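You operate a simulated robot arm through the tools that you are given. There is no shell and no other tool.

You run a simulated robot arm. Do the job below in one go: nothing can be reset, and whatever is moved stays where it is left.

Task
Set the guides for the large blanks by the size plate and stand that stack on the loader belt.
Fine: red guide lever loose to wind, locked after; the stack from the top of the orange table, print toward the arm, pusher plate against it. Where these are worked on the way, their far stop is far enough and under half their travel is too little: red guide lever.
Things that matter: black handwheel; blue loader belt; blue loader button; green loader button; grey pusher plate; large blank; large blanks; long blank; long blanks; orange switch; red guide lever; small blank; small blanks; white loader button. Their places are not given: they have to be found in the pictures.

Only the result counts: the job must be done as asked and must still hold three seconds after the hand-in. Knocking over, shifting, dropping, spilling or breaking anything else fails it.

Robot
A 7-joint arm with a two-finger parallel gripper, fixed in place. Base frame: the origin is at the foot of the arm, x ahead of it, y to its left, z up; the work surface is at about z = 740. Units: mm, degrees, N and s.
Its first joint turns from -149.0 to 149.0 degrees. Payload 3.43 kg.
Tool frame: the origin (TCP) lies between the finger pads and is the grasp point; the fingertips stand 30 mm ahead of it; z points along the fingers, y is the line along which they close. Largest opening 94 mm; finger width 28, thickness 10; the body of the gripper, 50 by 96 mm, starts 55 mm behind the TCP.
Orientation is that of the tool frame in the base frame, as a unit quaternion [w, x, y, z]. With the fingers straight down and closing along the base's y, the tool's x points along the base's -x, its y along +y and its z along -z.

Tools
- The arm moves only by the tool step_arm. Its arguments are lists of equal length, an entry for each row: "dp": the shift along the tool's x, y, z in mm, a list of three; "angular": the turn, a rotation vector about the tool's x, y, z in degrees, a list of three. In form: {"dp": [[dx, dy, dz], ...], "angular": [[ax, ay, az], ...]}. A call has 1 to 20 rows; each row shifts and turns the commanded pose from where the row before left it, along the tool's axes as they then stand. "fingers" is the closure, from 0 (fully open) to 1 (shut), set as the call begins (left out, the last holds). Rows are played at 5 a second. More than 50 mm and 8.6 degrees between two rows, or a gripper value outside its range, and nothing of the call is played. Where a pose cannot be reached the arm comes as near as it can. A force on the tool above 40 N (or 10 N above the force at the start of the call, whichever is more), or a blocked arm, ends the call early, and 0.2 s more pass. Each finger travels about 45 mm/s and halts on what it meets, pressing with about 20 N; the grip force reading is that of the motor and also rises with nothing between the fingers. The clock runs only during rows and for 0.2 s after the last one: add rows that do not move to give the fingers time. It gives the time, the measured TCP pose, the force on the tool (base axes), the opening and the grip force at its end, in the units of the frame above (readings bear some noise), with the torque about the TCP (base axes, N m) and any sound that the robot's microphone picked up, and new pictures: "show" is both (left out), scene, wrist or none.
- Cameras (640 x 400 px; columns grow to the right, rows downward): "scene" is fixed at [219.6, 649, 1364.3]; the picture's right is [-0.23, -0.97, 0.00], its down [-0.55, 0.13, -0.83] and it looks along [0.81, -0.19, -0.56] (base axes); focal length 258 px, centre (320, 200). "wrist" rides on the gripper at [76, 14, -102] in the tool frame; the picture's right is [-0.18, 0.98, 0.00], its down [-0.75, -0.14, -0.64] and it looks along [-0.63, -0.12, 0.77] (tool axes); focal length 243 px, centre (320, 200).
- locate(camera, pixels): for up to 12 pixels [column, row] of the newest picture of that camera ("zoom" is the newest enlarged one), the place [x, y, z] in the base frame of the surface seen there, good to about 2 mm. It takes no simulated time.
- close_up(camera, box): a new picture of the part [left, top, right, bottom] of that camera's present view, enlarged. It takes no simulated time.
- job_done(): hands the job in; it is judged then, once.

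Unless the task says otherwise, let go and move clear before handing in.

The tools are called as name(argument=value, ...) on one line, values as JSON. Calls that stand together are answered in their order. step_arm: Moves the arm, as the interface text tells. Its arguments: {"type":"object","properties":{"dp":{"type":"array"},"angular":{"type":"array"},"fingers":{"type":"number"},"show":{"type":"string","enum":["both","scene","wrist","none"]}},"required":["dp","angular"]} The other tools are called the same way: locate (camera, pixels) gives the place of the surface under pixels of a picture; close_up (camera, box) takes an enlarged picture of a part of a camera's view; job_done () hands the job in.

At the start:

```text
t: 0.0
ee_pos: [988.3, -13.3, 1170.1]
ee_rot: [0.0, 0.0, 1.0, 0.0]
wrist_force: [0.1, -1.5, 0.1]
ft_torque: [-0.03, 0.04, 0.0]
grip_width: 93.9
grasp_force: 0.0
```

scene: 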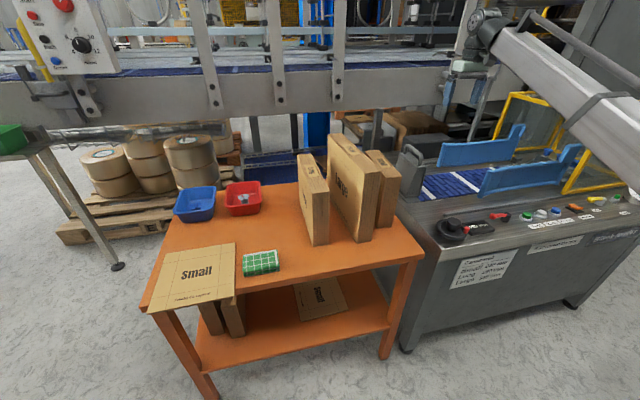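
wrist: 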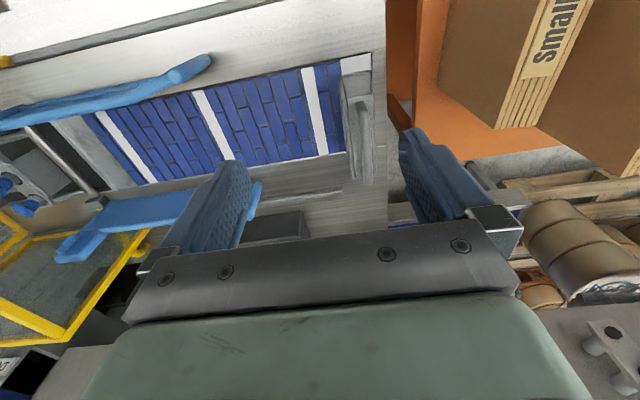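

The scene shows the orange table with three upright stacks (around 310-390, 140-240) and the loader on the right with its belt, guides, handwheel and buttons. I'll take enlarged pictures first to read the plates.

close_up(camera="scene", box=[400, 190, 640, 340])

close_up(camera="scene", box=[270, 120, 430, 260])

close_up(camera="scene", box=[440, 240, 540, 300])

close_up(camera="scene", box=[390, 90, 640, 250])

```text
2.67 times, centred on (520, 265) of scene
```

zoom: 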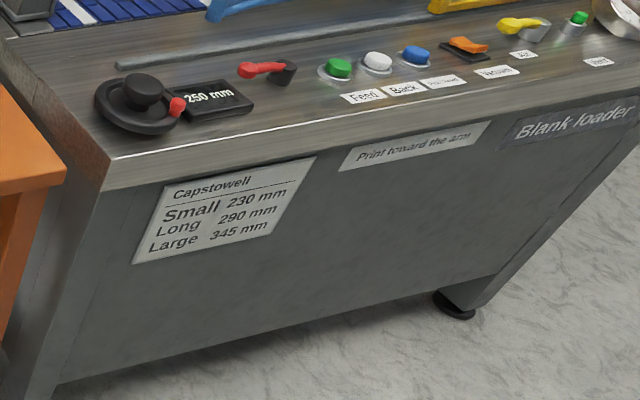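

```text
2.86 times, centred on (350, 190) of scene
```

zoom: 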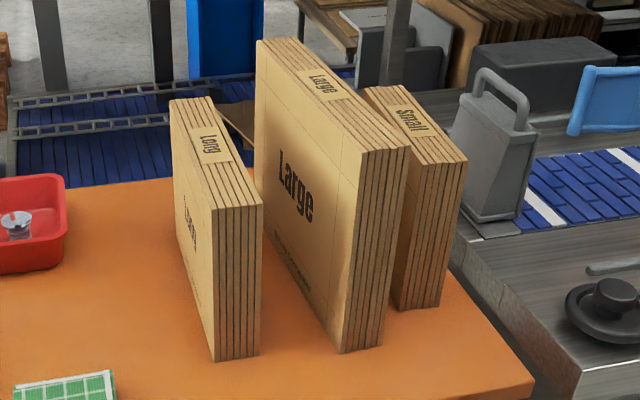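

```text
6.40 times, centred on (490, 270) of scene
```

zoom: 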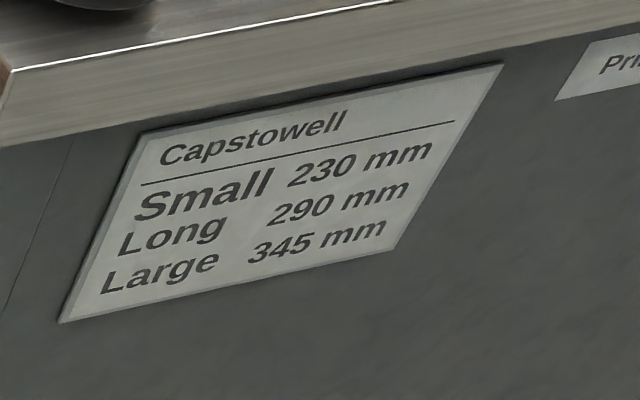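

```text
2.50 times, centred on (515, 170) of scene
```

zoom: 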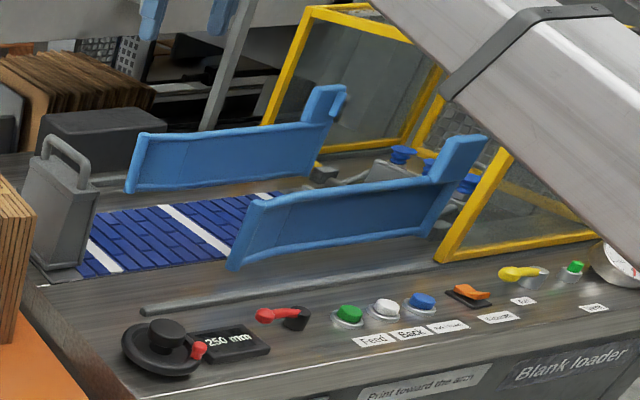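

The plate reads Large 345 mm and the display 250 mm; the label below says "Print toward the arm". I'll get the places of the main things.

locate(camera="scene", pixels=[[450, 226], [457, 232], [466, 230], [497, 216], [507, 217], [527, 215], [541, 213], [556, 211], [575, 207], [596, 199], [617, 196], [480, 228]])

locate(camera="scene", pixels=[[408, 148], [400, 190], [415, 197], [445, 150], [522, 128], [485, 180], [580, 150], [455, 190], [440, 197], [330, 140], [345, 140], [372, 173]])

locate(camera="scene", pixels=[[357, 180], [370, 180], [360, 240], [373, 238], [345, 170], [355, 215], [327, 190], [314, 243], [327, 241], [310, 190], [398, 178], [376, 228]])

```text
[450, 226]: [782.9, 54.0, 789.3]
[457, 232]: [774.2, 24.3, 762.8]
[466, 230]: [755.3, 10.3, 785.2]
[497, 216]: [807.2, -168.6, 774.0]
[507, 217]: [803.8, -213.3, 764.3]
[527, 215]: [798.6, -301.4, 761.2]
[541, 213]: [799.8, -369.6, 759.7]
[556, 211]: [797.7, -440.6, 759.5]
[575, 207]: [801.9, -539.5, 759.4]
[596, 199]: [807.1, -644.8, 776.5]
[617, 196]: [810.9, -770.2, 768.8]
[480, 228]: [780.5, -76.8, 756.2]
```

```text
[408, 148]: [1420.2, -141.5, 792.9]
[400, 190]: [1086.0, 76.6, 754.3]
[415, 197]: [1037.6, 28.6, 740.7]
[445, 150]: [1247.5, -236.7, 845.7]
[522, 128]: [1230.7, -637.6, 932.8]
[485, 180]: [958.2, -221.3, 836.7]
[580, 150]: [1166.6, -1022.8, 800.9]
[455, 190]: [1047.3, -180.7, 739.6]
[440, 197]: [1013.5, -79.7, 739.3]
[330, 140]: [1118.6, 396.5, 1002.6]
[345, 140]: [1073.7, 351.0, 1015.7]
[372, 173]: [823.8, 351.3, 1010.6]
```

```text
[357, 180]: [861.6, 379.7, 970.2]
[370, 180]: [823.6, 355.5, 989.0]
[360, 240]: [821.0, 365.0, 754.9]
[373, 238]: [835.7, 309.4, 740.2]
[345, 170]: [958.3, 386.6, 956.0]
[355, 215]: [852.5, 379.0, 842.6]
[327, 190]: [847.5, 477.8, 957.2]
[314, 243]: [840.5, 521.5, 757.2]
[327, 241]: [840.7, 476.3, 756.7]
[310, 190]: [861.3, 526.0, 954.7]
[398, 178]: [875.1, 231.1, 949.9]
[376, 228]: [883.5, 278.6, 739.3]
```

The large stack stands about x 824–1150, y 320–380 with its print to +y; the loader's cage at the right needs a closer look to find what "the arm" is. I'll zoom in on several parts.

close_up(camera="scene", box=[500, 80, 640, 220])

close_up(camera="wrist", box=[0, 0, 320, 280])

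close_up(camera="wrist", box=[320, 0, 640, 200])

close_up(camera="scene", box=[140, 160, 360, 380])

```text
2.86 times, centred on (570, 150) of scene
```

zoom: 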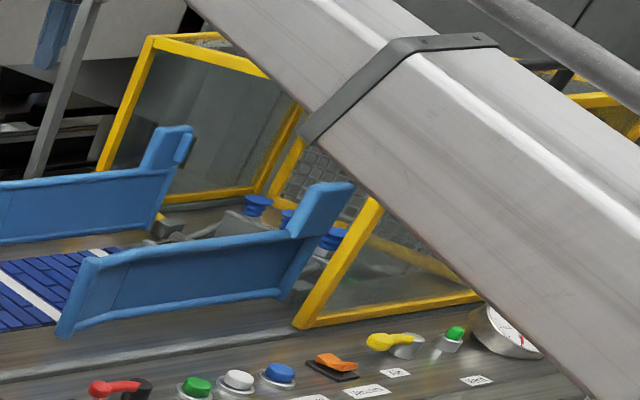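

```text
1.43 times, centred on (160, 140) of wrist
```

zoom: 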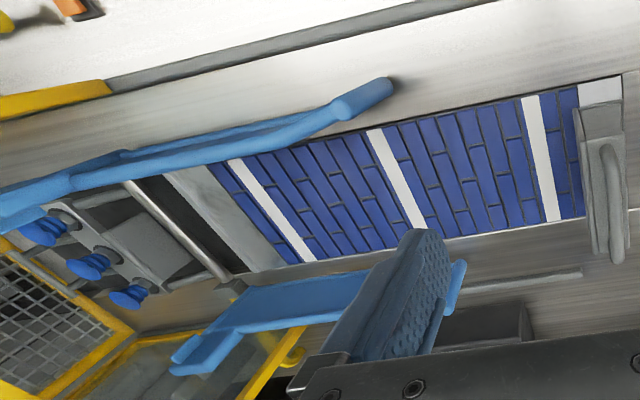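

```text
2.00 times, centred on (480, 100) of wrist
```

zoom: 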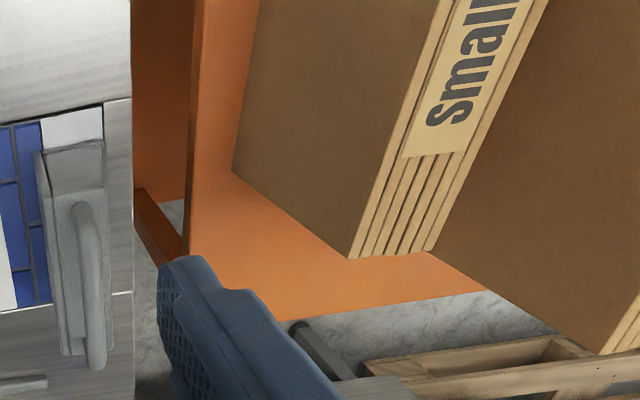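

```text
1.82 times, centred on (250, 270) of scene
```

zoom: 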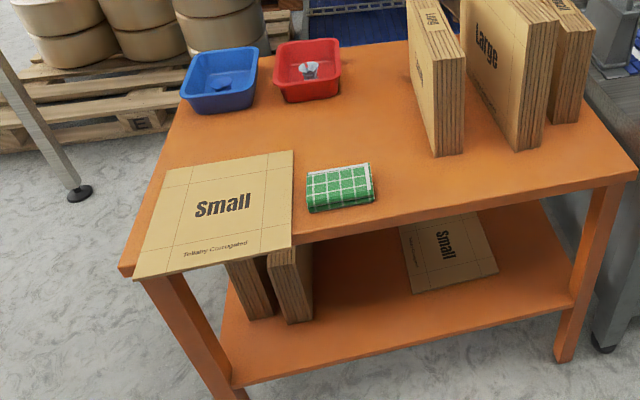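

The loader's pick head with blue cups sits in the yellow cage at the -y end, the belt leads to it, and the blanks' backs are plain. I'll bring the wrist camera over the panel to see the wheel, lever and labels.

step_arm(dp=[[33, -4, 23], [33, -4, 23], [33, -4, 23], [33, -4, 23], [33, -4, 23], [33, -4, 23], [33, -4, 23], [33, -4, 23], [33, -4, 23], [33, -4, 23], [0, 0, 0]], angular=[[0, 0, 0], [0, 0, 0], [0, 0, 0], [0, 0, 0], [0, 0, 0], [0, 0, 0], [0, 0, 0], [0, 0, 0], [0, 0, 0], [0, 0, 0], [0, 0, 0]])

```text
t: 2.4
ee_pos: [657.0, -52.7, 938.6]
ee_rot: [0.0, 0.0, 1.0, 0.0]
wrist_force: [-0.1, 0.1, -0.9]
ft_torque: [-0.05, 0.01, -0.03]
grip_width: 93.6
grasp_force: 0.1
```

scene: 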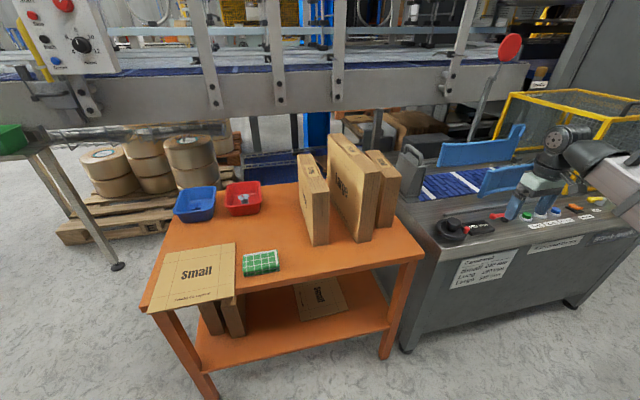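
wrist: 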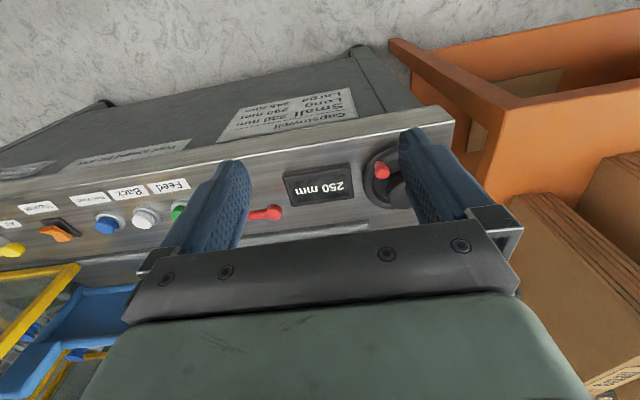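

The wrist view shows the 250 mm display at (320,185), a red spot on the wheel's rim at (381,170) and the red lever at (265,213). I'll zoom in on these and locate them.

close_up(camera="wrist", box=[220, 100, 460, 250])

close_up(camera="wrist", box=[0, 150, 220, 290])

locate(camera="wrist", pixels=[[381, 168], [383, 175], [390, 190], [372, 185], [265, 213], [280, 211], [253, 214], [320, 185], [400, 205], [372, 160], [300, 230], [390, 154]])

close_up(camera="scene", box=[430, 190, 530, 250])

close_up(camera="scene", box=[520, 185, 640, 260])

```text
2.67 times, centred on (340, 175) of wrist
```

zoom: 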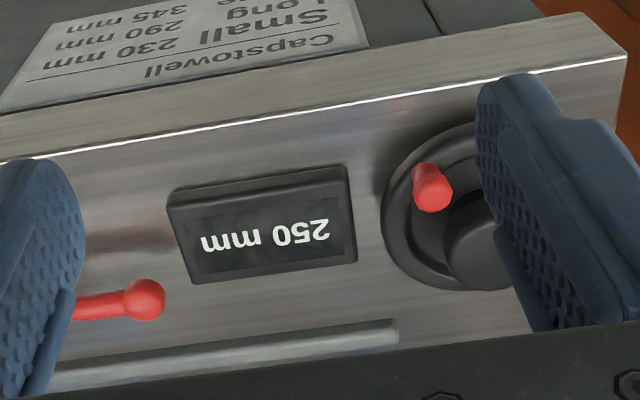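

```text
2.86 times, centred on (110, 220) of wrist
```

zoom: 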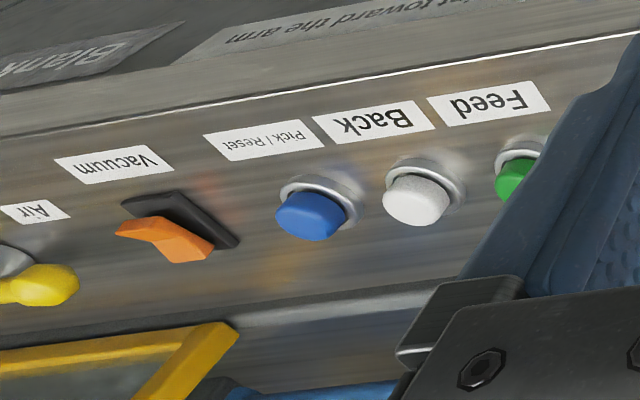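

```text
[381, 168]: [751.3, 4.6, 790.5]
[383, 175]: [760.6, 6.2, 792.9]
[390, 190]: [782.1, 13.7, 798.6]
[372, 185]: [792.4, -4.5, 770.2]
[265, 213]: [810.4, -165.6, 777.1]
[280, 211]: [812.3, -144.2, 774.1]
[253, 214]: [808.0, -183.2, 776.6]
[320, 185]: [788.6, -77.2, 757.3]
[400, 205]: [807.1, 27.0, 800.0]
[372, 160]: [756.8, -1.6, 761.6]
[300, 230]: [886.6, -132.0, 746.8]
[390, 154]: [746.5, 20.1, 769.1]
```

```text
6.40 times, centred on (480, 220) of scene
```

zoom: 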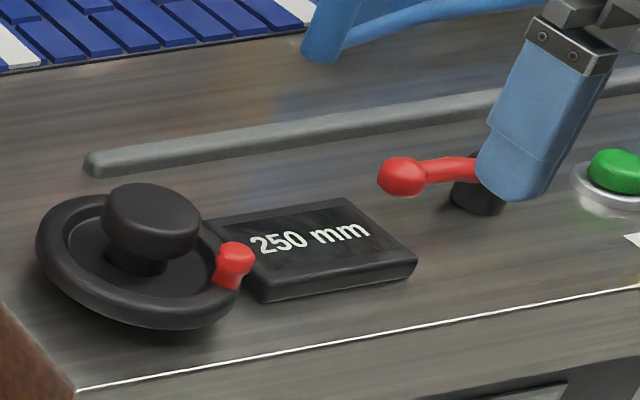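

```text
5.33 times, centred on (580, 222) of scene
```

zoom: 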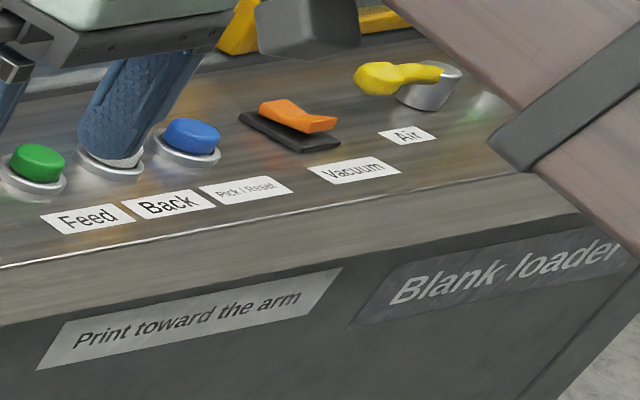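

The buttons are Feed, Back, Pick/Reset, and the handwheel has a raised hub and a red peg on its rim near (755,5,790). I'll shift the camera along +y to see the whole wheel between the fingers.

step_arm(dp=[[0, 40, 0], [0, 45, 0], [0, 0, 0]], angular=[[0, 0, 0], [0, 0, 0], [0, 0, 0]])

```text
t: 3.2
ee_pos: [657.6, 30.6, 939.6]
ee_rot: [0.0, 0.001, 1.0, 0.0]
wrist_force: [0.0, 0.5, 0.1]
ft_torque: [0.0, 0.0, 0.0]
grip_width: 94.2
grasp_force: 0.1
```

scene: 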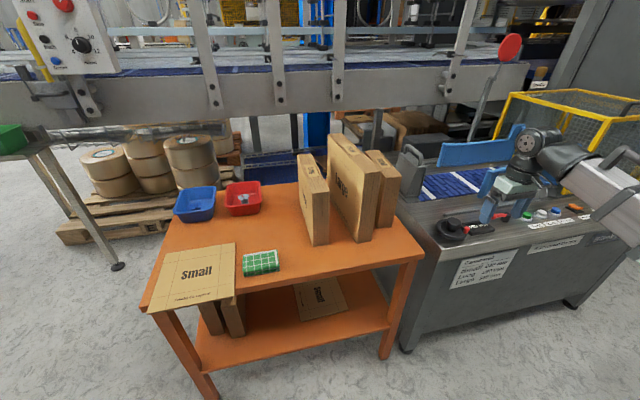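
wrist: 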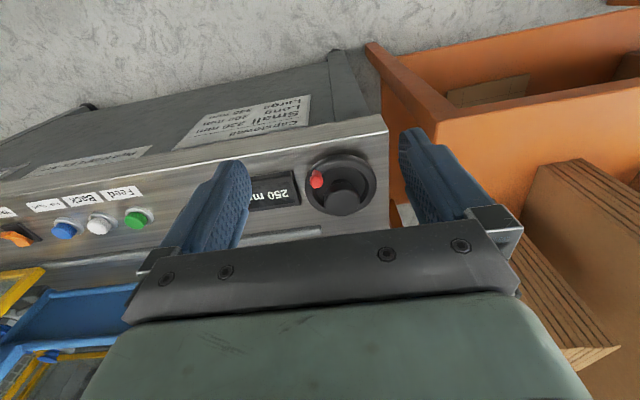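

close_up(camera="wrist", box=[290, 140, 390, 230])

locate(camera="wrist", pixels=[[316, 179], [306, 180], [375, 182], [340, 155], [340, 200], [322, 197], [362, 195], [342, 211], [340, 185], [325, 210], [312, 160], [340, 192]])

locate(camera="scene", pixels=[[435, 233], [450, 218], [450, 240], [440, 219], [460, 222], [450, 222], [467, 227], [467, 233], [475, 222]])

```text
4.44 times, centred on (340, 185) of wrist
```

zoom: 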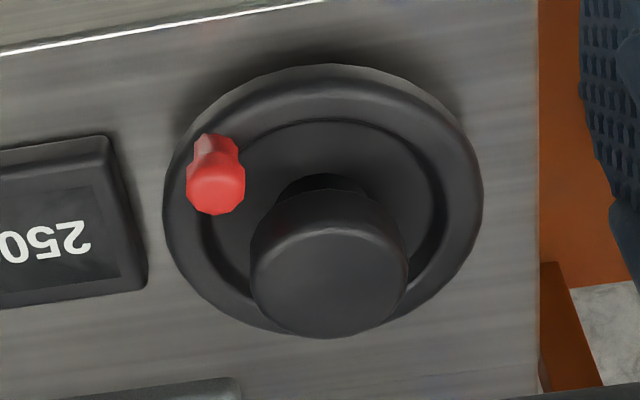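

```text
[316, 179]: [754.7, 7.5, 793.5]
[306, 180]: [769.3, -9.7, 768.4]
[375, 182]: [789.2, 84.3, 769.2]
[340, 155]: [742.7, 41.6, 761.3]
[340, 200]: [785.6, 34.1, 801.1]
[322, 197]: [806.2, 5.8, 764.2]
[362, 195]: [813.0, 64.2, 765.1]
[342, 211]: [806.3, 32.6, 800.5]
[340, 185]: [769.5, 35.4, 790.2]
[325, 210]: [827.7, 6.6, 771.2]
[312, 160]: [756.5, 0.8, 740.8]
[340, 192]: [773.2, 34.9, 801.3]
```

```text
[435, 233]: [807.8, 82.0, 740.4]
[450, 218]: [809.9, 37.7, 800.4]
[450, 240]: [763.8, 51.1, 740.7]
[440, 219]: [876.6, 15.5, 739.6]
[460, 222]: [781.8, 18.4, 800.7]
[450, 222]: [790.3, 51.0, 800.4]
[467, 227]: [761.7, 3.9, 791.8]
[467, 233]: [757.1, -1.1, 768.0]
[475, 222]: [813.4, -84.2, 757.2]
```

The wheel is centred near (789,36), hub top z≈801, radius ~23, with the peg at radius ~44. Next I'll look closely at the red lever by moving the camera along -y.

step_arm(dp=[[0, -45, 0], [0, -45, 0], [0, -45, 0], [0, -45, 0], [0, -30, 20], [0, 0, 20], [0, 0, 0]], angular=[[0, 0, 0], [0, 0, 0], [0, 0, 0], [0, 0, 0], [0, 0, 0], [0, 0, 0], [0, 0, 0]])

close_up(camera="wrist", box=[260, 120, 420, 230])

close_up(camera="scene", box=[470, 190, 570, 250])

```text
t: 4.8
ee_pos: [655.2, -179.7, 900.2]
ee_rot: [0.0, -0.001, 1.0, 0.0]
wrist_force: [0.8, -0.9, -0.3]
ft_torque: [-0.03, -0.01, -0.01]
grip_width: 94.2
grasp_force: 0.1
```

scene: 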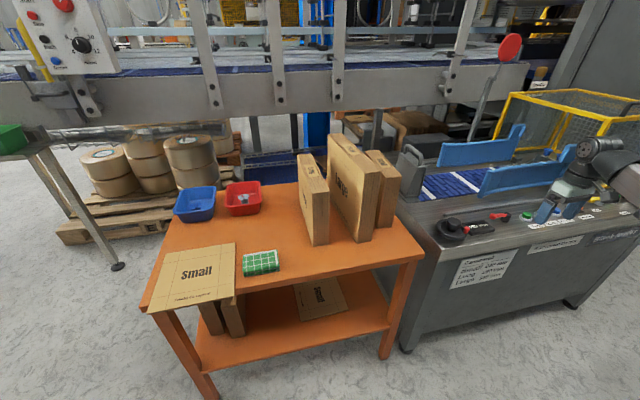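
wrist: 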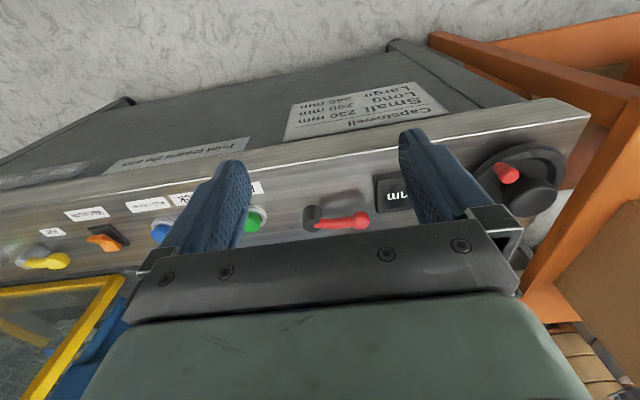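

```text
3.64 times, centred on (340, 175) of wrist
```

zoom: 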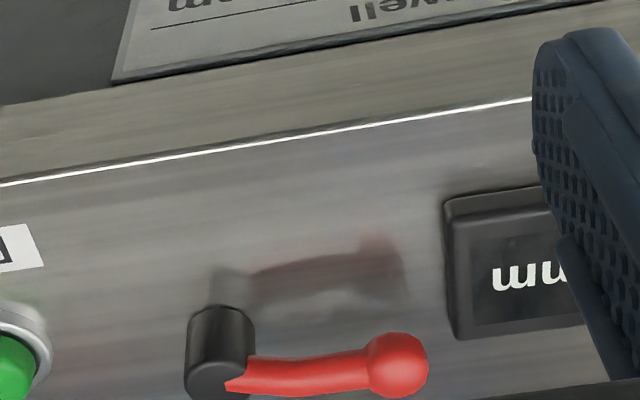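

```text
6.40 times, centred on (520, 220) of scene
```

zoom: 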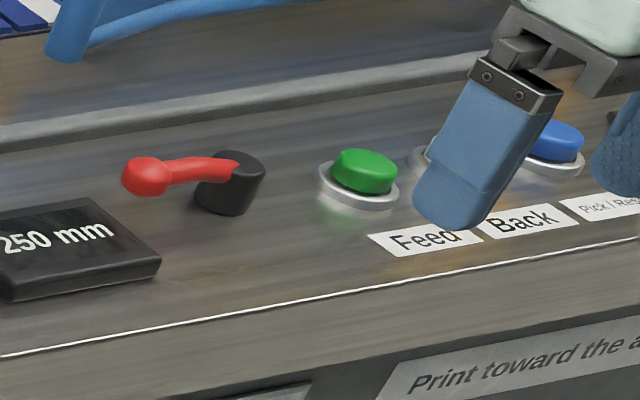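

The lever is a clamp lever pointing +y from a black vertical post at zoom (220,345). I'll locate its parts precisely.

locate(camera="wrist", pixels=[[362, 220], [350, 222], [338, 223], [325, 225], [313, 215], [306, 215], [360, 215], [364, 226], [320, 212], [312, 225]])

locate(camera="scene", pixels=[[492, 217], [500, 216], [505, 216], [509, 215], [505, 221], [511, 215], [493, 219], [493, 215]])

```text
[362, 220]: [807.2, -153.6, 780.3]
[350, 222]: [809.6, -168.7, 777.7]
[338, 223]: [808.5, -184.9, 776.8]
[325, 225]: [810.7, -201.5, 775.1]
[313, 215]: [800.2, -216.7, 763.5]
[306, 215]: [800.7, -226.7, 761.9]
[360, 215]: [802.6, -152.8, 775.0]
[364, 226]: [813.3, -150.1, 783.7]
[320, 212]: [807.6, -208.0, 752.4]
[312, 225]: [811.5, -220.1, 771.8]
```

```text
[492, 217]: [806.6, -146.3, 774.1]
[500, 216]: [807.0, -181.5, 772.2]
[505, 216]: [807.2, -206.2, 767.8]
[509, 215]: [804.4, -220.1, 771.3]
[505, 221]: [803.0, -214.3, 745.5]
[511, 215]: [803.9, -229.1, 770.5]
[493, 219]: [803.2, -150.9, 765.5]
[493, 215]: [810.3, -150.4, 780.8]
```

The lever pivots near (812,-217) with its ball near (811,-150,775). I'll go above the ball and turn the tool -90° about its z so the fingers straddle the lever, narrowing the gap.

step_arm(dp=[[-39, 7, 5], [-39, 7, 5], [-39, 7, 5], [-39, 7, 5], [0, 0, 0], [0, 0, 0], [0, 0, 0], [0, 0, 0], [0, 0, 0], [0, 0, 0], [0, 0, 0], [0, 0, 0], [0, 0, 0], [0, 0, 0], [0, 0, 0], [0, 0, 0]], angular=[[0, 0, 0], [0, 0, 0], [0, 0, 0], [0, 0, 0], [0, 0, -8.182], [0, 0, -8.182], [0, 0, -8.182], [0, 0, -8.182], [0, 0, -8.182], [0, 0, -8.182], [0, 0, -8.182], [0, 0, -8.182], [0, 0, -8.182], [0, 0, -8.182], [0, 0, -8.18], [0, 0, 0]], fingers=0.62)

```text
t: 8.2
ee_pos: [814.4, -150.8, 879.8]
ee_rot: [0.0, 0.708, -0.706, 0.0]
wrist_force: [-0.7, -0.7, -0.3]
ft_torque: [-0.01, 0.0, -0.03]
grip_width: 35.7
grasp_force: 0.0
```

scene: 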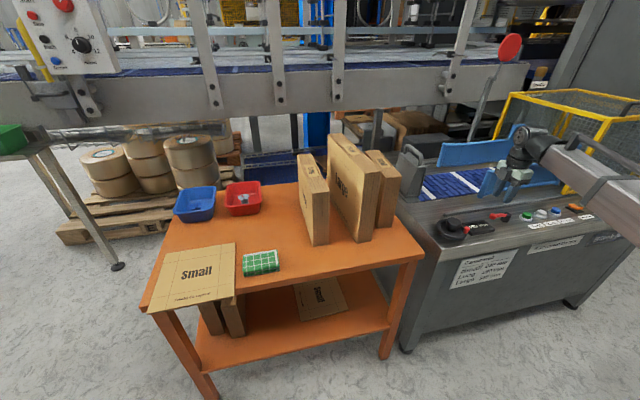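
wrist: 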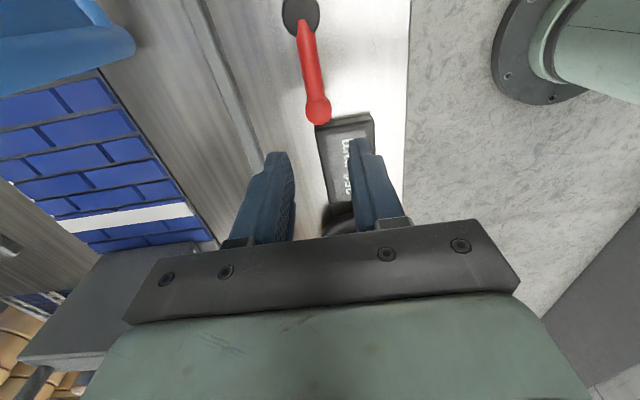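

The fingers now straddle the lever's line (ball seen at (318,110)). I'll lower until the tips are at about z 762 on either side of the ball.

step_arm(dp=[[0, 3, 29], [0, 0, 29], [0, 0, 29], [0, 0, 0]], angular=[[0, 0, 0], [0, 0, 0], [0, 0, 0], [0, 0, 0]])

close_up(camera="scene", box=[450, 170, 570, 245])

```text
t: 9.2
ee_pos: [811.1, -152.4, 790.2]
ee_rot: [0.0, 0.707, -0.707, 0.0]
wrist_force: [-0.6, 0.0, 0.3]
ft_torque: [-0.04, 0.01, 0.01]
grip_width: 35.7
grasp_force: 0.1
```

scene: 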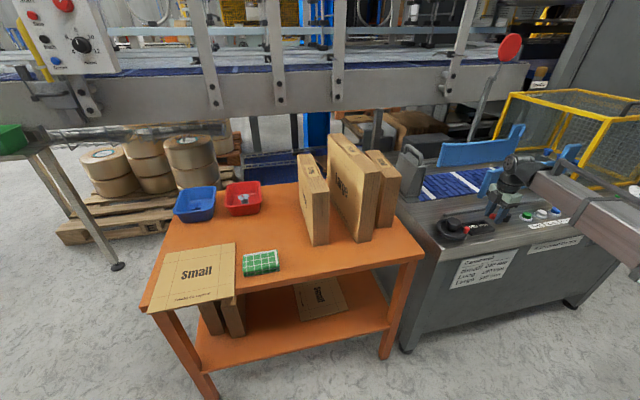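
wrist: 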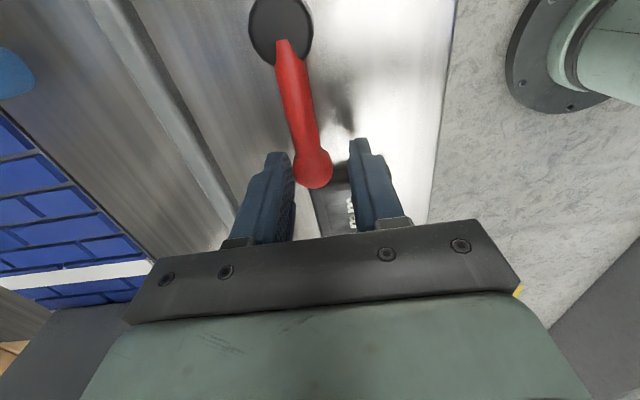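

```text
5.33 times, centred on (510, 208) of scene
```

zoom: 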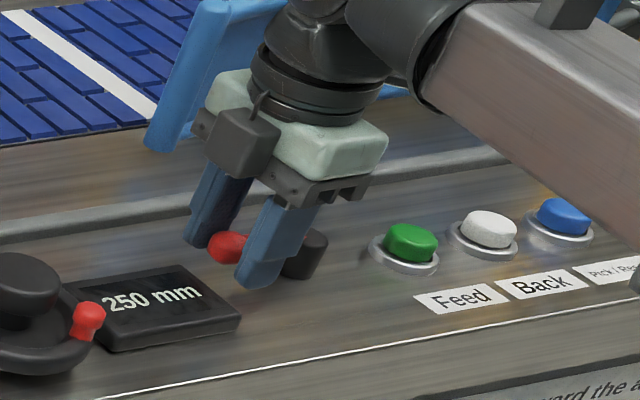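

The ball sits between the fingertips. I'll try sweeping the lever toward the arm (counter-clockwise seen from above) along an arc about the post, and watch the force.

step_arm(dp=[[0.63, 9.05, 0], [0.63, 9.05, 0], [0.63, 9.05, 0], [0.63, 9.05, 0]], angular=[[0, 0, -8], [0, 0, -8], [0, 0, -8], [0, 0, -8]])

close_up(camera="scene", box=[450, 170, 570, 245])

```text
t: 10.2
ee_pos: [776.6, -161.8, 792.1]
ee_rot: [0.0, 0.875, -0.484, 0.0]
wrist_force: [-0.1, -0.6, -0.1]
ft_torque: [-0.01, -0.03, -0.01]
grip_width: 35.8
grasp_force: 0.0
```

scene: 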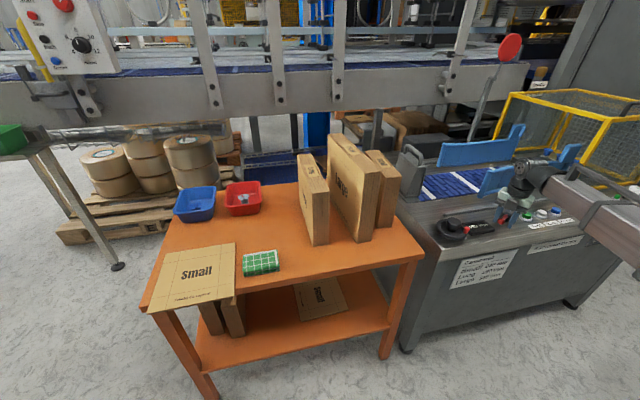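
wrist: 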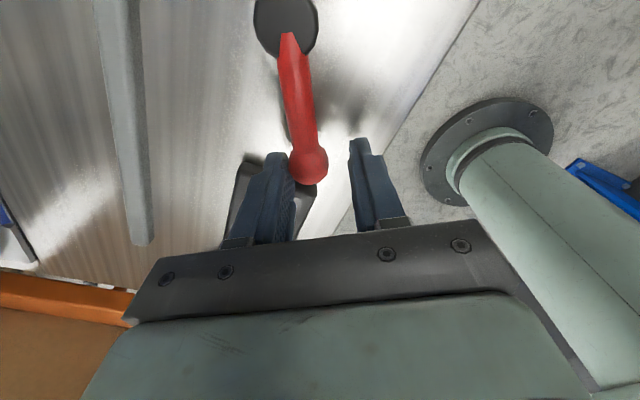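

```text
5.33 times, centred on (510, 208) of scene
```

zoom: 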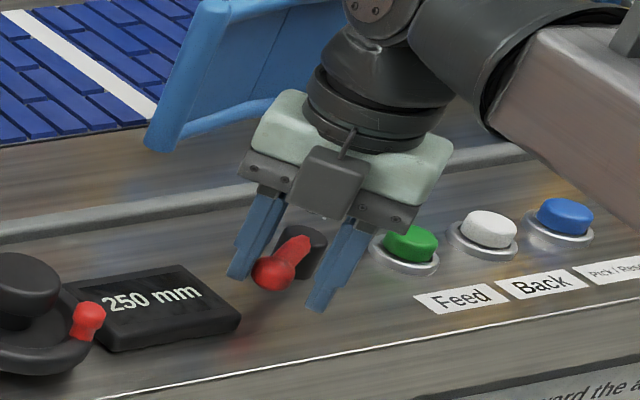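

The lever follows freely (now at about 24°). I'll keep sweeping until it meets its stop.

step_arm(dp=[[0.63, 9.05, 0], [0.63, 9.05, 0], [0.63, 9.05, 0], [0.63, 9.05, 0], [0.63, 9.05, 0]], angular=[[0, 0, -8], [0, 0, -8], [0, 0, -8], [0, 0, -8], [0, 0, -8]])

close_up(camera="scene", box=[450, 170, 570, 245])

```text
t: 11.4
ee_pos: [751.2, -188.0, 791.9]
ee_rot: [0.002, 0.981, -0.195, 0.0]
wrist_force: [0.2, 0.9, -0.1]
ft_torque: [0.0, 0.0, 0.02]
grip_width: 35.8
grasp_force: 0.5
out of reach, approached as far as the arm can: row 5
```

scene: 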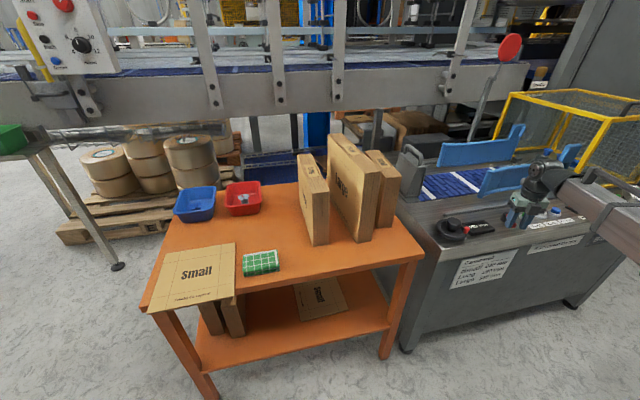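
wrist: 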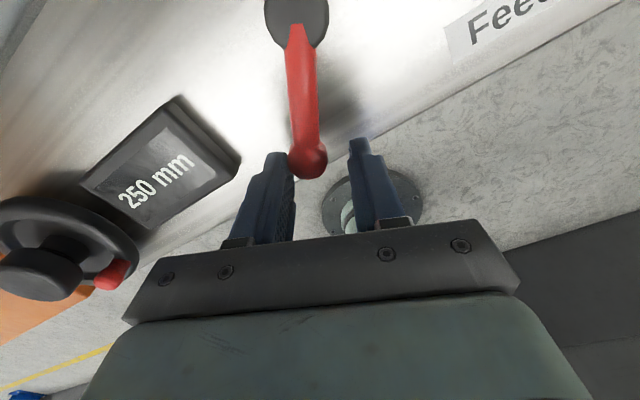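

```text
5.33 times, centred on (510, 208) of scene
```

zoom: 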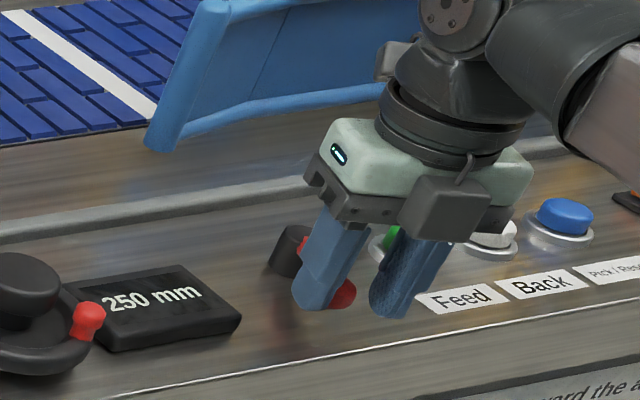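

The wrist turn has reached its limit (about -157°), while the lever is near 60° and still free. I'll go on pushing along the arc without turning the tool further.

step_arm(dp=[[1.1, 11.2, 0], [2.8, 10.9, 0], [0, 0, 0]], angular=[[0, 0, 6], [0, 0, 0], [0, 0, 0]])

close_up(camera="scene", box=[450, 170, 570, 245])

```text
t: 12.2
ee_pos: [744.3, -210.8, 792.4]
ee_rot: [0.001, 0.969, -0.247, 0.0]
wrist_force: [1.6, 11.8, -1.1]
ft_torque: [0.29, 0.0, 0.07]
grip_width: 42.3
grasp_force: 6.1
```

scene: 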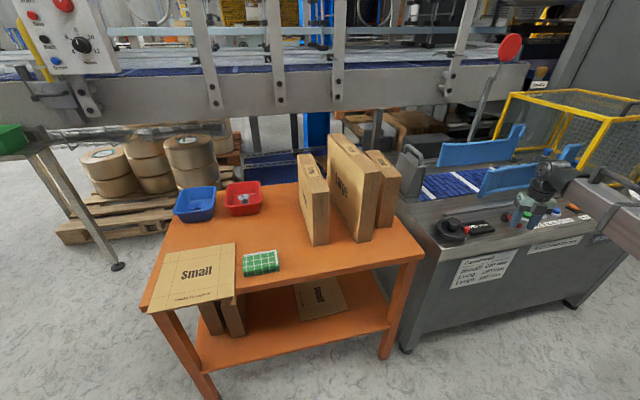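
wrist: 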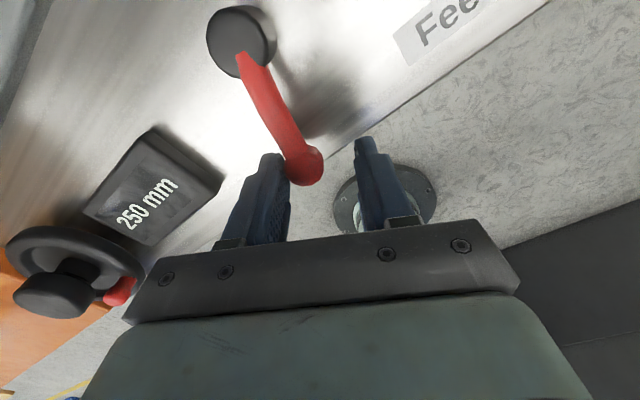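

```text
5.33 times, centred on (510, 208) of scene
```

zoom: 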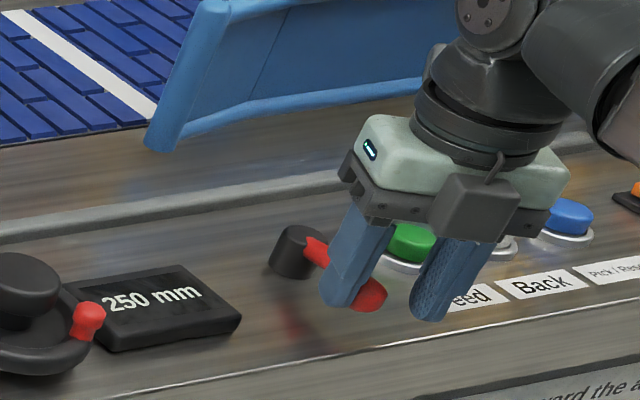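

The force rose to 12 N and the finger gave way, so the lever appears to be at its stop. I'll locate the ball to know its angle, then back off and lift.

locate(camera="wrist", pixels=[[310, 165], [240, 30], [265, 95], [290, 140], [305, 155]])

step_arm(dp=[[0, -12, 0], [0, 0, -30], [0, 0, -40], [0, 0, -40], [0, 0, 0]], angular=[[0, 0, 0], [0, 0, 0], [0, 0, 0], [0, 0, 0], [0, 0, 0]])

close_up(camera="scene", box=[450, 170, 570, 245])

```text
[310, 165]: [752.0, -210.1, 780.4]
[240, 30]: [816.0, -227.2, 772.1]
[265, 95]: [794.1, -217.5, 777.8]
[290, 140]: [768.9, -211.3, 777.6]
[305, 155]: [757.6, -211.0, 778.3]
```

```text
t: 13.4
ee_pos: [751.4, -202.5, 901.2]
ee_rot: [0.001, 0.969, -0.247, 0.0]
wrist_force: [-0.2, -0.3, 0.2]
ft_torque: [-0.01, -0.03, 0.0]
grip_width: 35.8
grasp_force: 0.2
```

scene: 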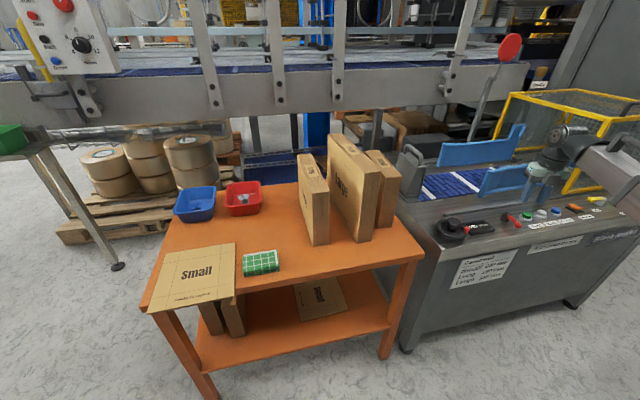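
wrist: 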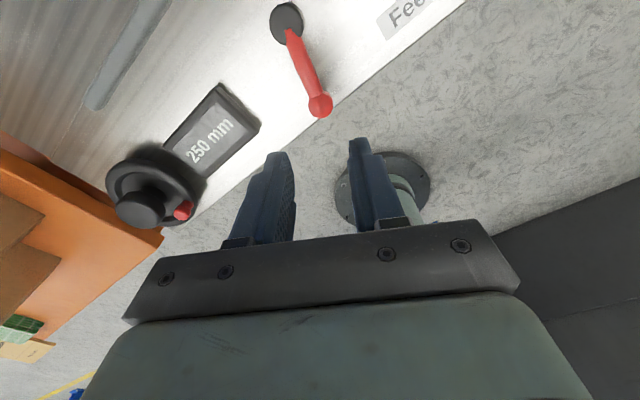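

```text
5.33 times, centred on (510, 208) of scene
```

zoom: 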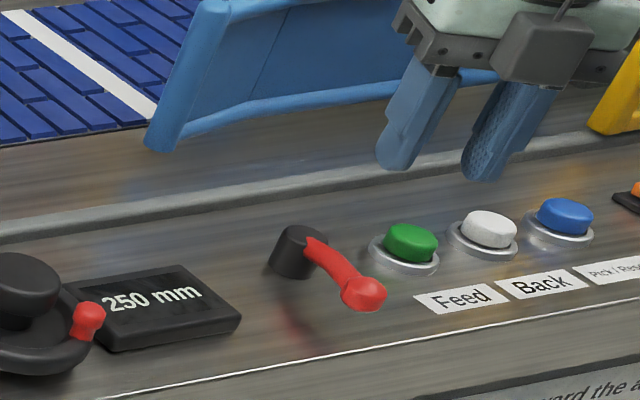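

The lever now points toward the arm (ball at (752,-210)), about a quarter turn from where it was. Next I'll turn the tool back to its first orientation, close the fingers and hover beside the peg of the handwheel.

step_arm(dp=[[0, 0, 0], [0, 0, 0], [0, 0, 0], [0, 0, 0], [0, 0, 0], [0, 0, 0], [0, 0, 0], [0, 0, 0], [0, 0, 0], [0, 0, 0], [0, 0, 0], [0, 0, 0], [0, 0, 0], [0, 0, 0], [0, 0, 0], [0, 0, 0], [0, 0, 0], [0, 0, 0], [0, 0, 0]], angular=[[0, 0, 7.967], [0, 0, 7.967], [0, 0, 7.967], [0, 0, 7.967], [0, 0, 7.967], [0, 0, 7.967], [0, 0, 7.967], [0, 0, 7.967], [0, 0, 7.967], [0, 0, 7.967], [0, 0, 7.967], [0, 0, 7.967], [0, 0, 7.967], [0, 0, 7.967], [0, 0, 7.967], [0, 0, 7.967], [0, 0, 7.967], [0, 0, 7.967], [0, 0, 7.967]], fingers=1, show="none")

```text
t: 17.4
ee_pos: [750.7, -198.3, 901.6]
ee_rot: [-0.001, 0.002, 1.0, -0.001]
wrist_force: [0.0, 0.8, 0.9]
ft_torque: [0.02, 0.01, -0.03]
grip_width: 0.0
grasp_force: 20.0
```

The tool is back at its first orientation with the fingers shut. I'll move over the spot just before the peg (on its -y side), high enough to look.

step_arm(dp=[[-4, 38, 8], [-4, 38, 8], [-4, 38, 8], [-4, 38, 8], [-5, 36, 8], [0, 0, 0]], angular=[[0, 0, 0], [0, 0, 0], [0, 0, 0], [0, 0, 0], [0, 0, 0], [0, 0, 0]])

close_up(camera="wrist", box=[130, 80, 450, 260])

```text
t: 18.8
ee_pos: [773.0, -9.9, 858.8]
ee_rot: [0.0, -0.001, 1.0, -0.001]
wrist_force: [-0.7, -0.2, 0.1]
ft_torque: [-0.03, 0.0, -0.03]
grip_width: 0.3
grasp_force: 20.1
```

scene: 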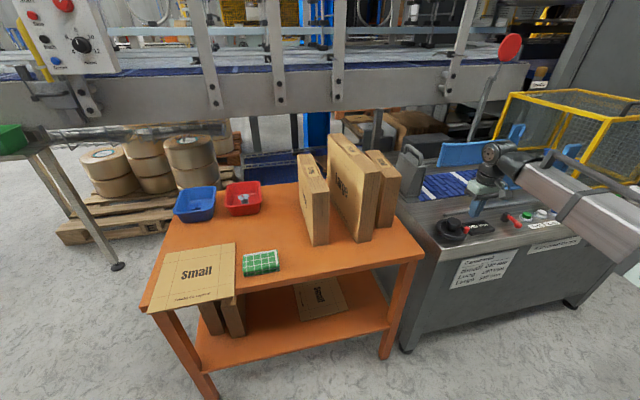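
wrist: 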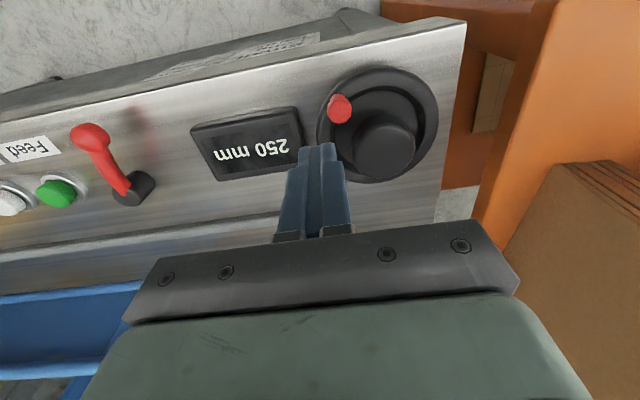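

```text
2.00 times, centred on (290, 170) of wrist
```

zoom: 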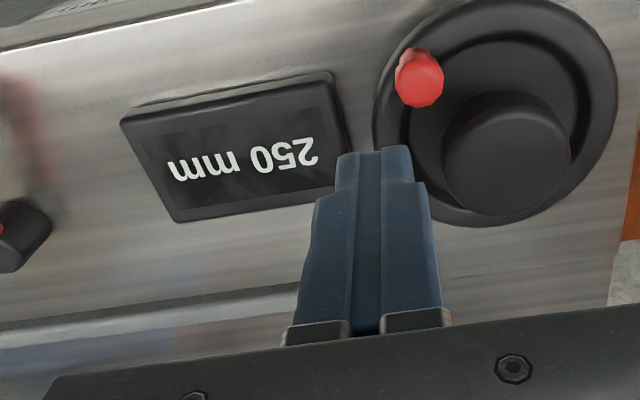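

The wheel and display are clearly in view. I'll locate the wheel's rim, hub and peg from here for an accurate centre.

locate(camera="wrist", pixels=[[437, 115], [318, 125], [376, 68], [345, 178], [340, 108], [384, 150], [355, 143], [414, 145], [385, 118], [385, 172], [400, 178], [340, 100]])

```text
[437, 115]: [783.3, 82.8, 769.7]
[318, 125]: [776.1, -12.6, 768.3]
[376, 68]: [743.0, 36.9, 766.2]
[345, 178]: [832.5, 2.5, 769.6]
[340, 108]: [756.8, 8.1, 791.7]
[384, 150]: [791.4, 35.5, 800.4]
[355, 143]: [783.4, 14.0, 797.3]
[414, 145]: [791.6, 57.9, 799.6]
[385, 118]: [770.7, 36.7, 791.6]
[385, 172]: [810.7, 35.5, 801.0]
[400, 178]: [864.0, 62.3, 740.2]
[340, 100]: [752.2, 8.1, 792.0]
```

Wheel centre comes out at about (790,35.5), peg at (755.5,8). I'll lower the shut fingers beside the peg and push it clockwise a little to see which way the reading goes.

step_arm(dp=[[-1, -4, 17], [0, 0, 17], [0, 0, 17], [6.5, 10.5, 0], [6.4, 4.5, 0], [5.6, 5.6, 0], [4.5, 6.4, 0], [3.3, 7.1, 0], [2, 7.6, 0], [0.7, 7.8, 0], [0, 0, 0]], angular=[[0, 0, 0], [0, 0, 0], [0, 0, 0], [0, 0, 0], [0, 0, 0], [0, 0, 0], [0, 0, 0], [0, 0, 0], [0, 0, 0], [0, 0, 0], [0, 0, 0]])

close_up(camera="wrist", box=[130, 80, 450, 260])

close_up(camera="scene", box=[430, 190, 550, 265])

```text
t: 21.2
ee_pos: [743.7, 34.3, 809.6]
ee_rot: [0.0, 0.0, 1.0, -0.002]
wrist_force: [-1.0, -1.0, -0.2]
ft_torque: [0.04, 0.01, 0.01]
grip_width: 0.1
grasp_force: 20.0
```

scene: 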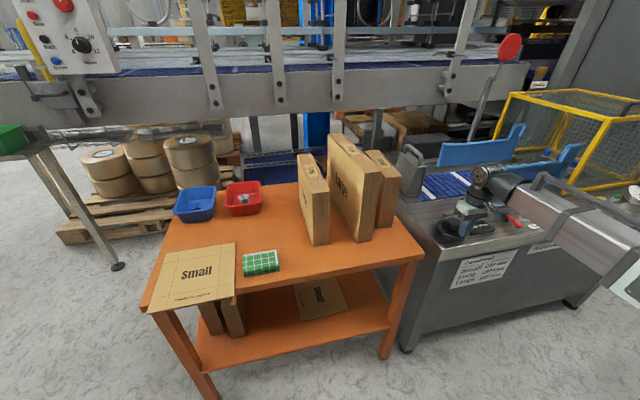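
wrist: 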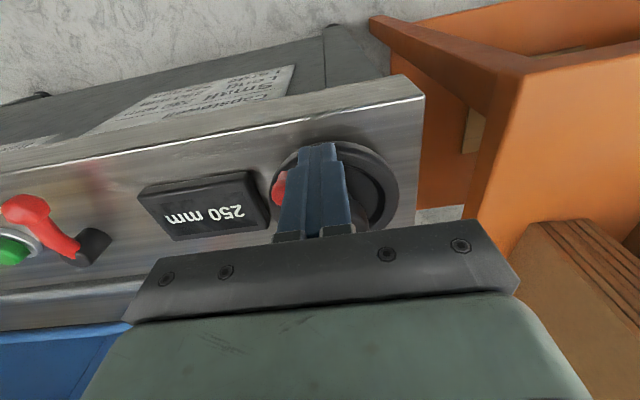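

```text
2.00 times, centred on (290, 170) of wrist
```

zoom: 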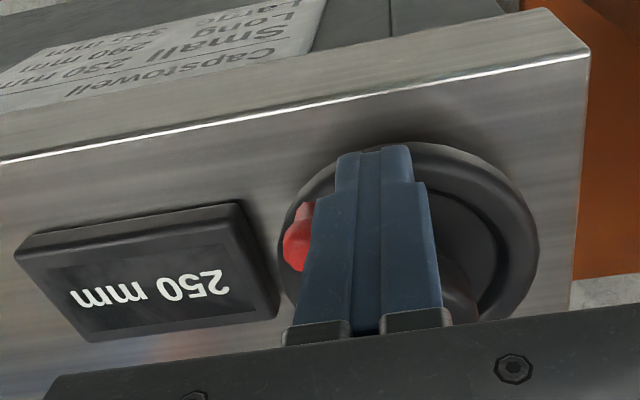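

```text
5.33 times, centred on (490, 228) of scene
```

zoom: 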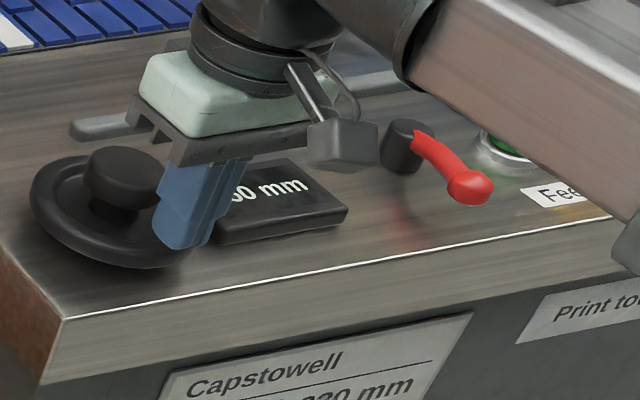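

The fingers now seem to be past the peg, which shows on their -y side at wrist (279,190). I'll check where the peg is.

locate(camera="wrist", pixels=[[279, 192], [280, 180], [276, 195], [272, 200], [395, 190], [320, 145]])

close_up(camera="wrist", box=[250, 130, 370, 240])

```text
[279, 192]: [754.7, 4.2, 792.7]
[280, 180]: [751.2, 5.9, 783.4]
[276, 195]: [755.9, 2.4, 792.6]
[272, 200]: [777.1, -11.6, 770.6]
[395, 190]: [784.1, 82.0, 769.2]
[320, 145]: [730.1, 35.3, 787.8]
```

```text
3.64 times, centred on (310, 185) of wrist
```

zoom: 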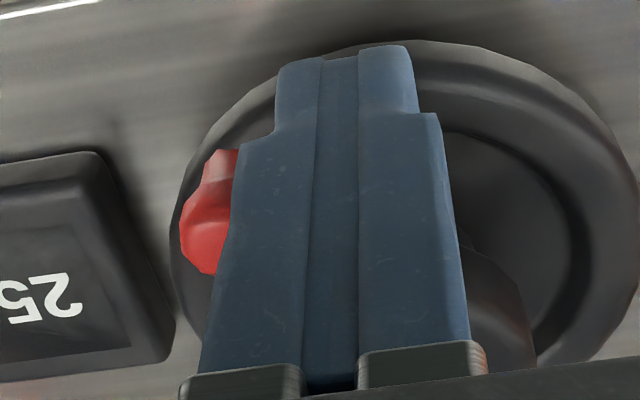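

The peg has not moved and no force was felt, so the fingers passed it without effect; the wheel must be turned by gripping its hub. I'll lift, open and centre over the hub.

step_arm(dp=[[0, 0, -30], [0, 0, -30], [-23, 0.6, 0], [-23, 0.6, 0], [0, 0, 0]], angular=[[0, 0, 0], [0, 0, 0], [0, 0, 0], [0, 0, 0], [0, 0, 0]], fingers=0.2)

close_up(camera="wrist", box=[180, 80, 500, 260])

close_up(camera="scene", box=[410, 170, 530, 255])

```text
t: 22.4
ee_pos: [790.2, 34.8, 870.4]
ee_rot: [0.0, 0.0, 1.0, -0.002]
wrist_force: [0.2, -0.5, -0.1]
ft_torque: [0.0, 0.01, 0.0]
grip_width: 75.1
grasp_force: 0.1
```

scene: 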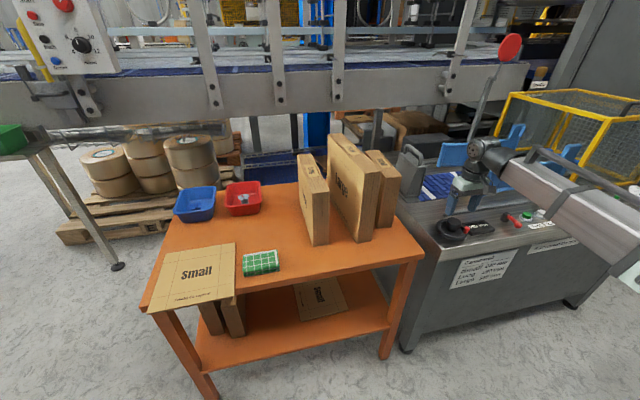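
wrist: 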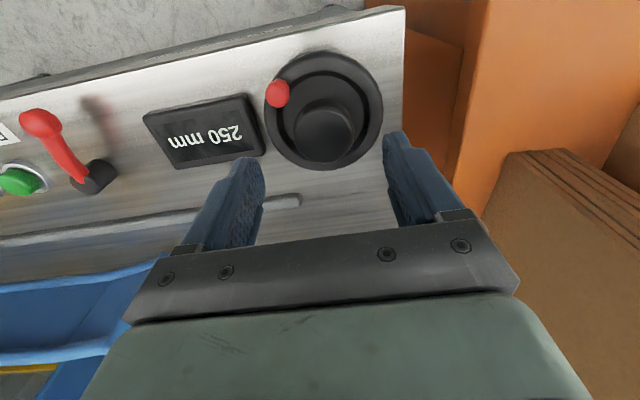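

```text
2.00 times, centred on (340, 170) of wrist
```

zoom: 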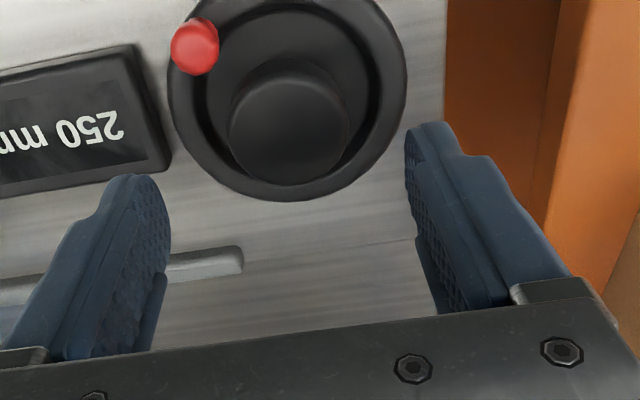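

```text
4.71 times, centred on (470, 212) of scene
```

zoom: 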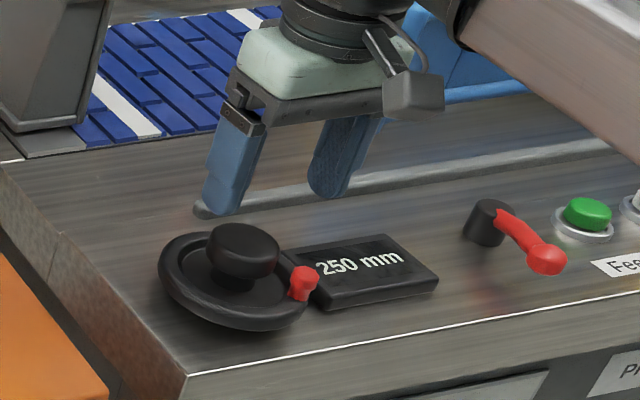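

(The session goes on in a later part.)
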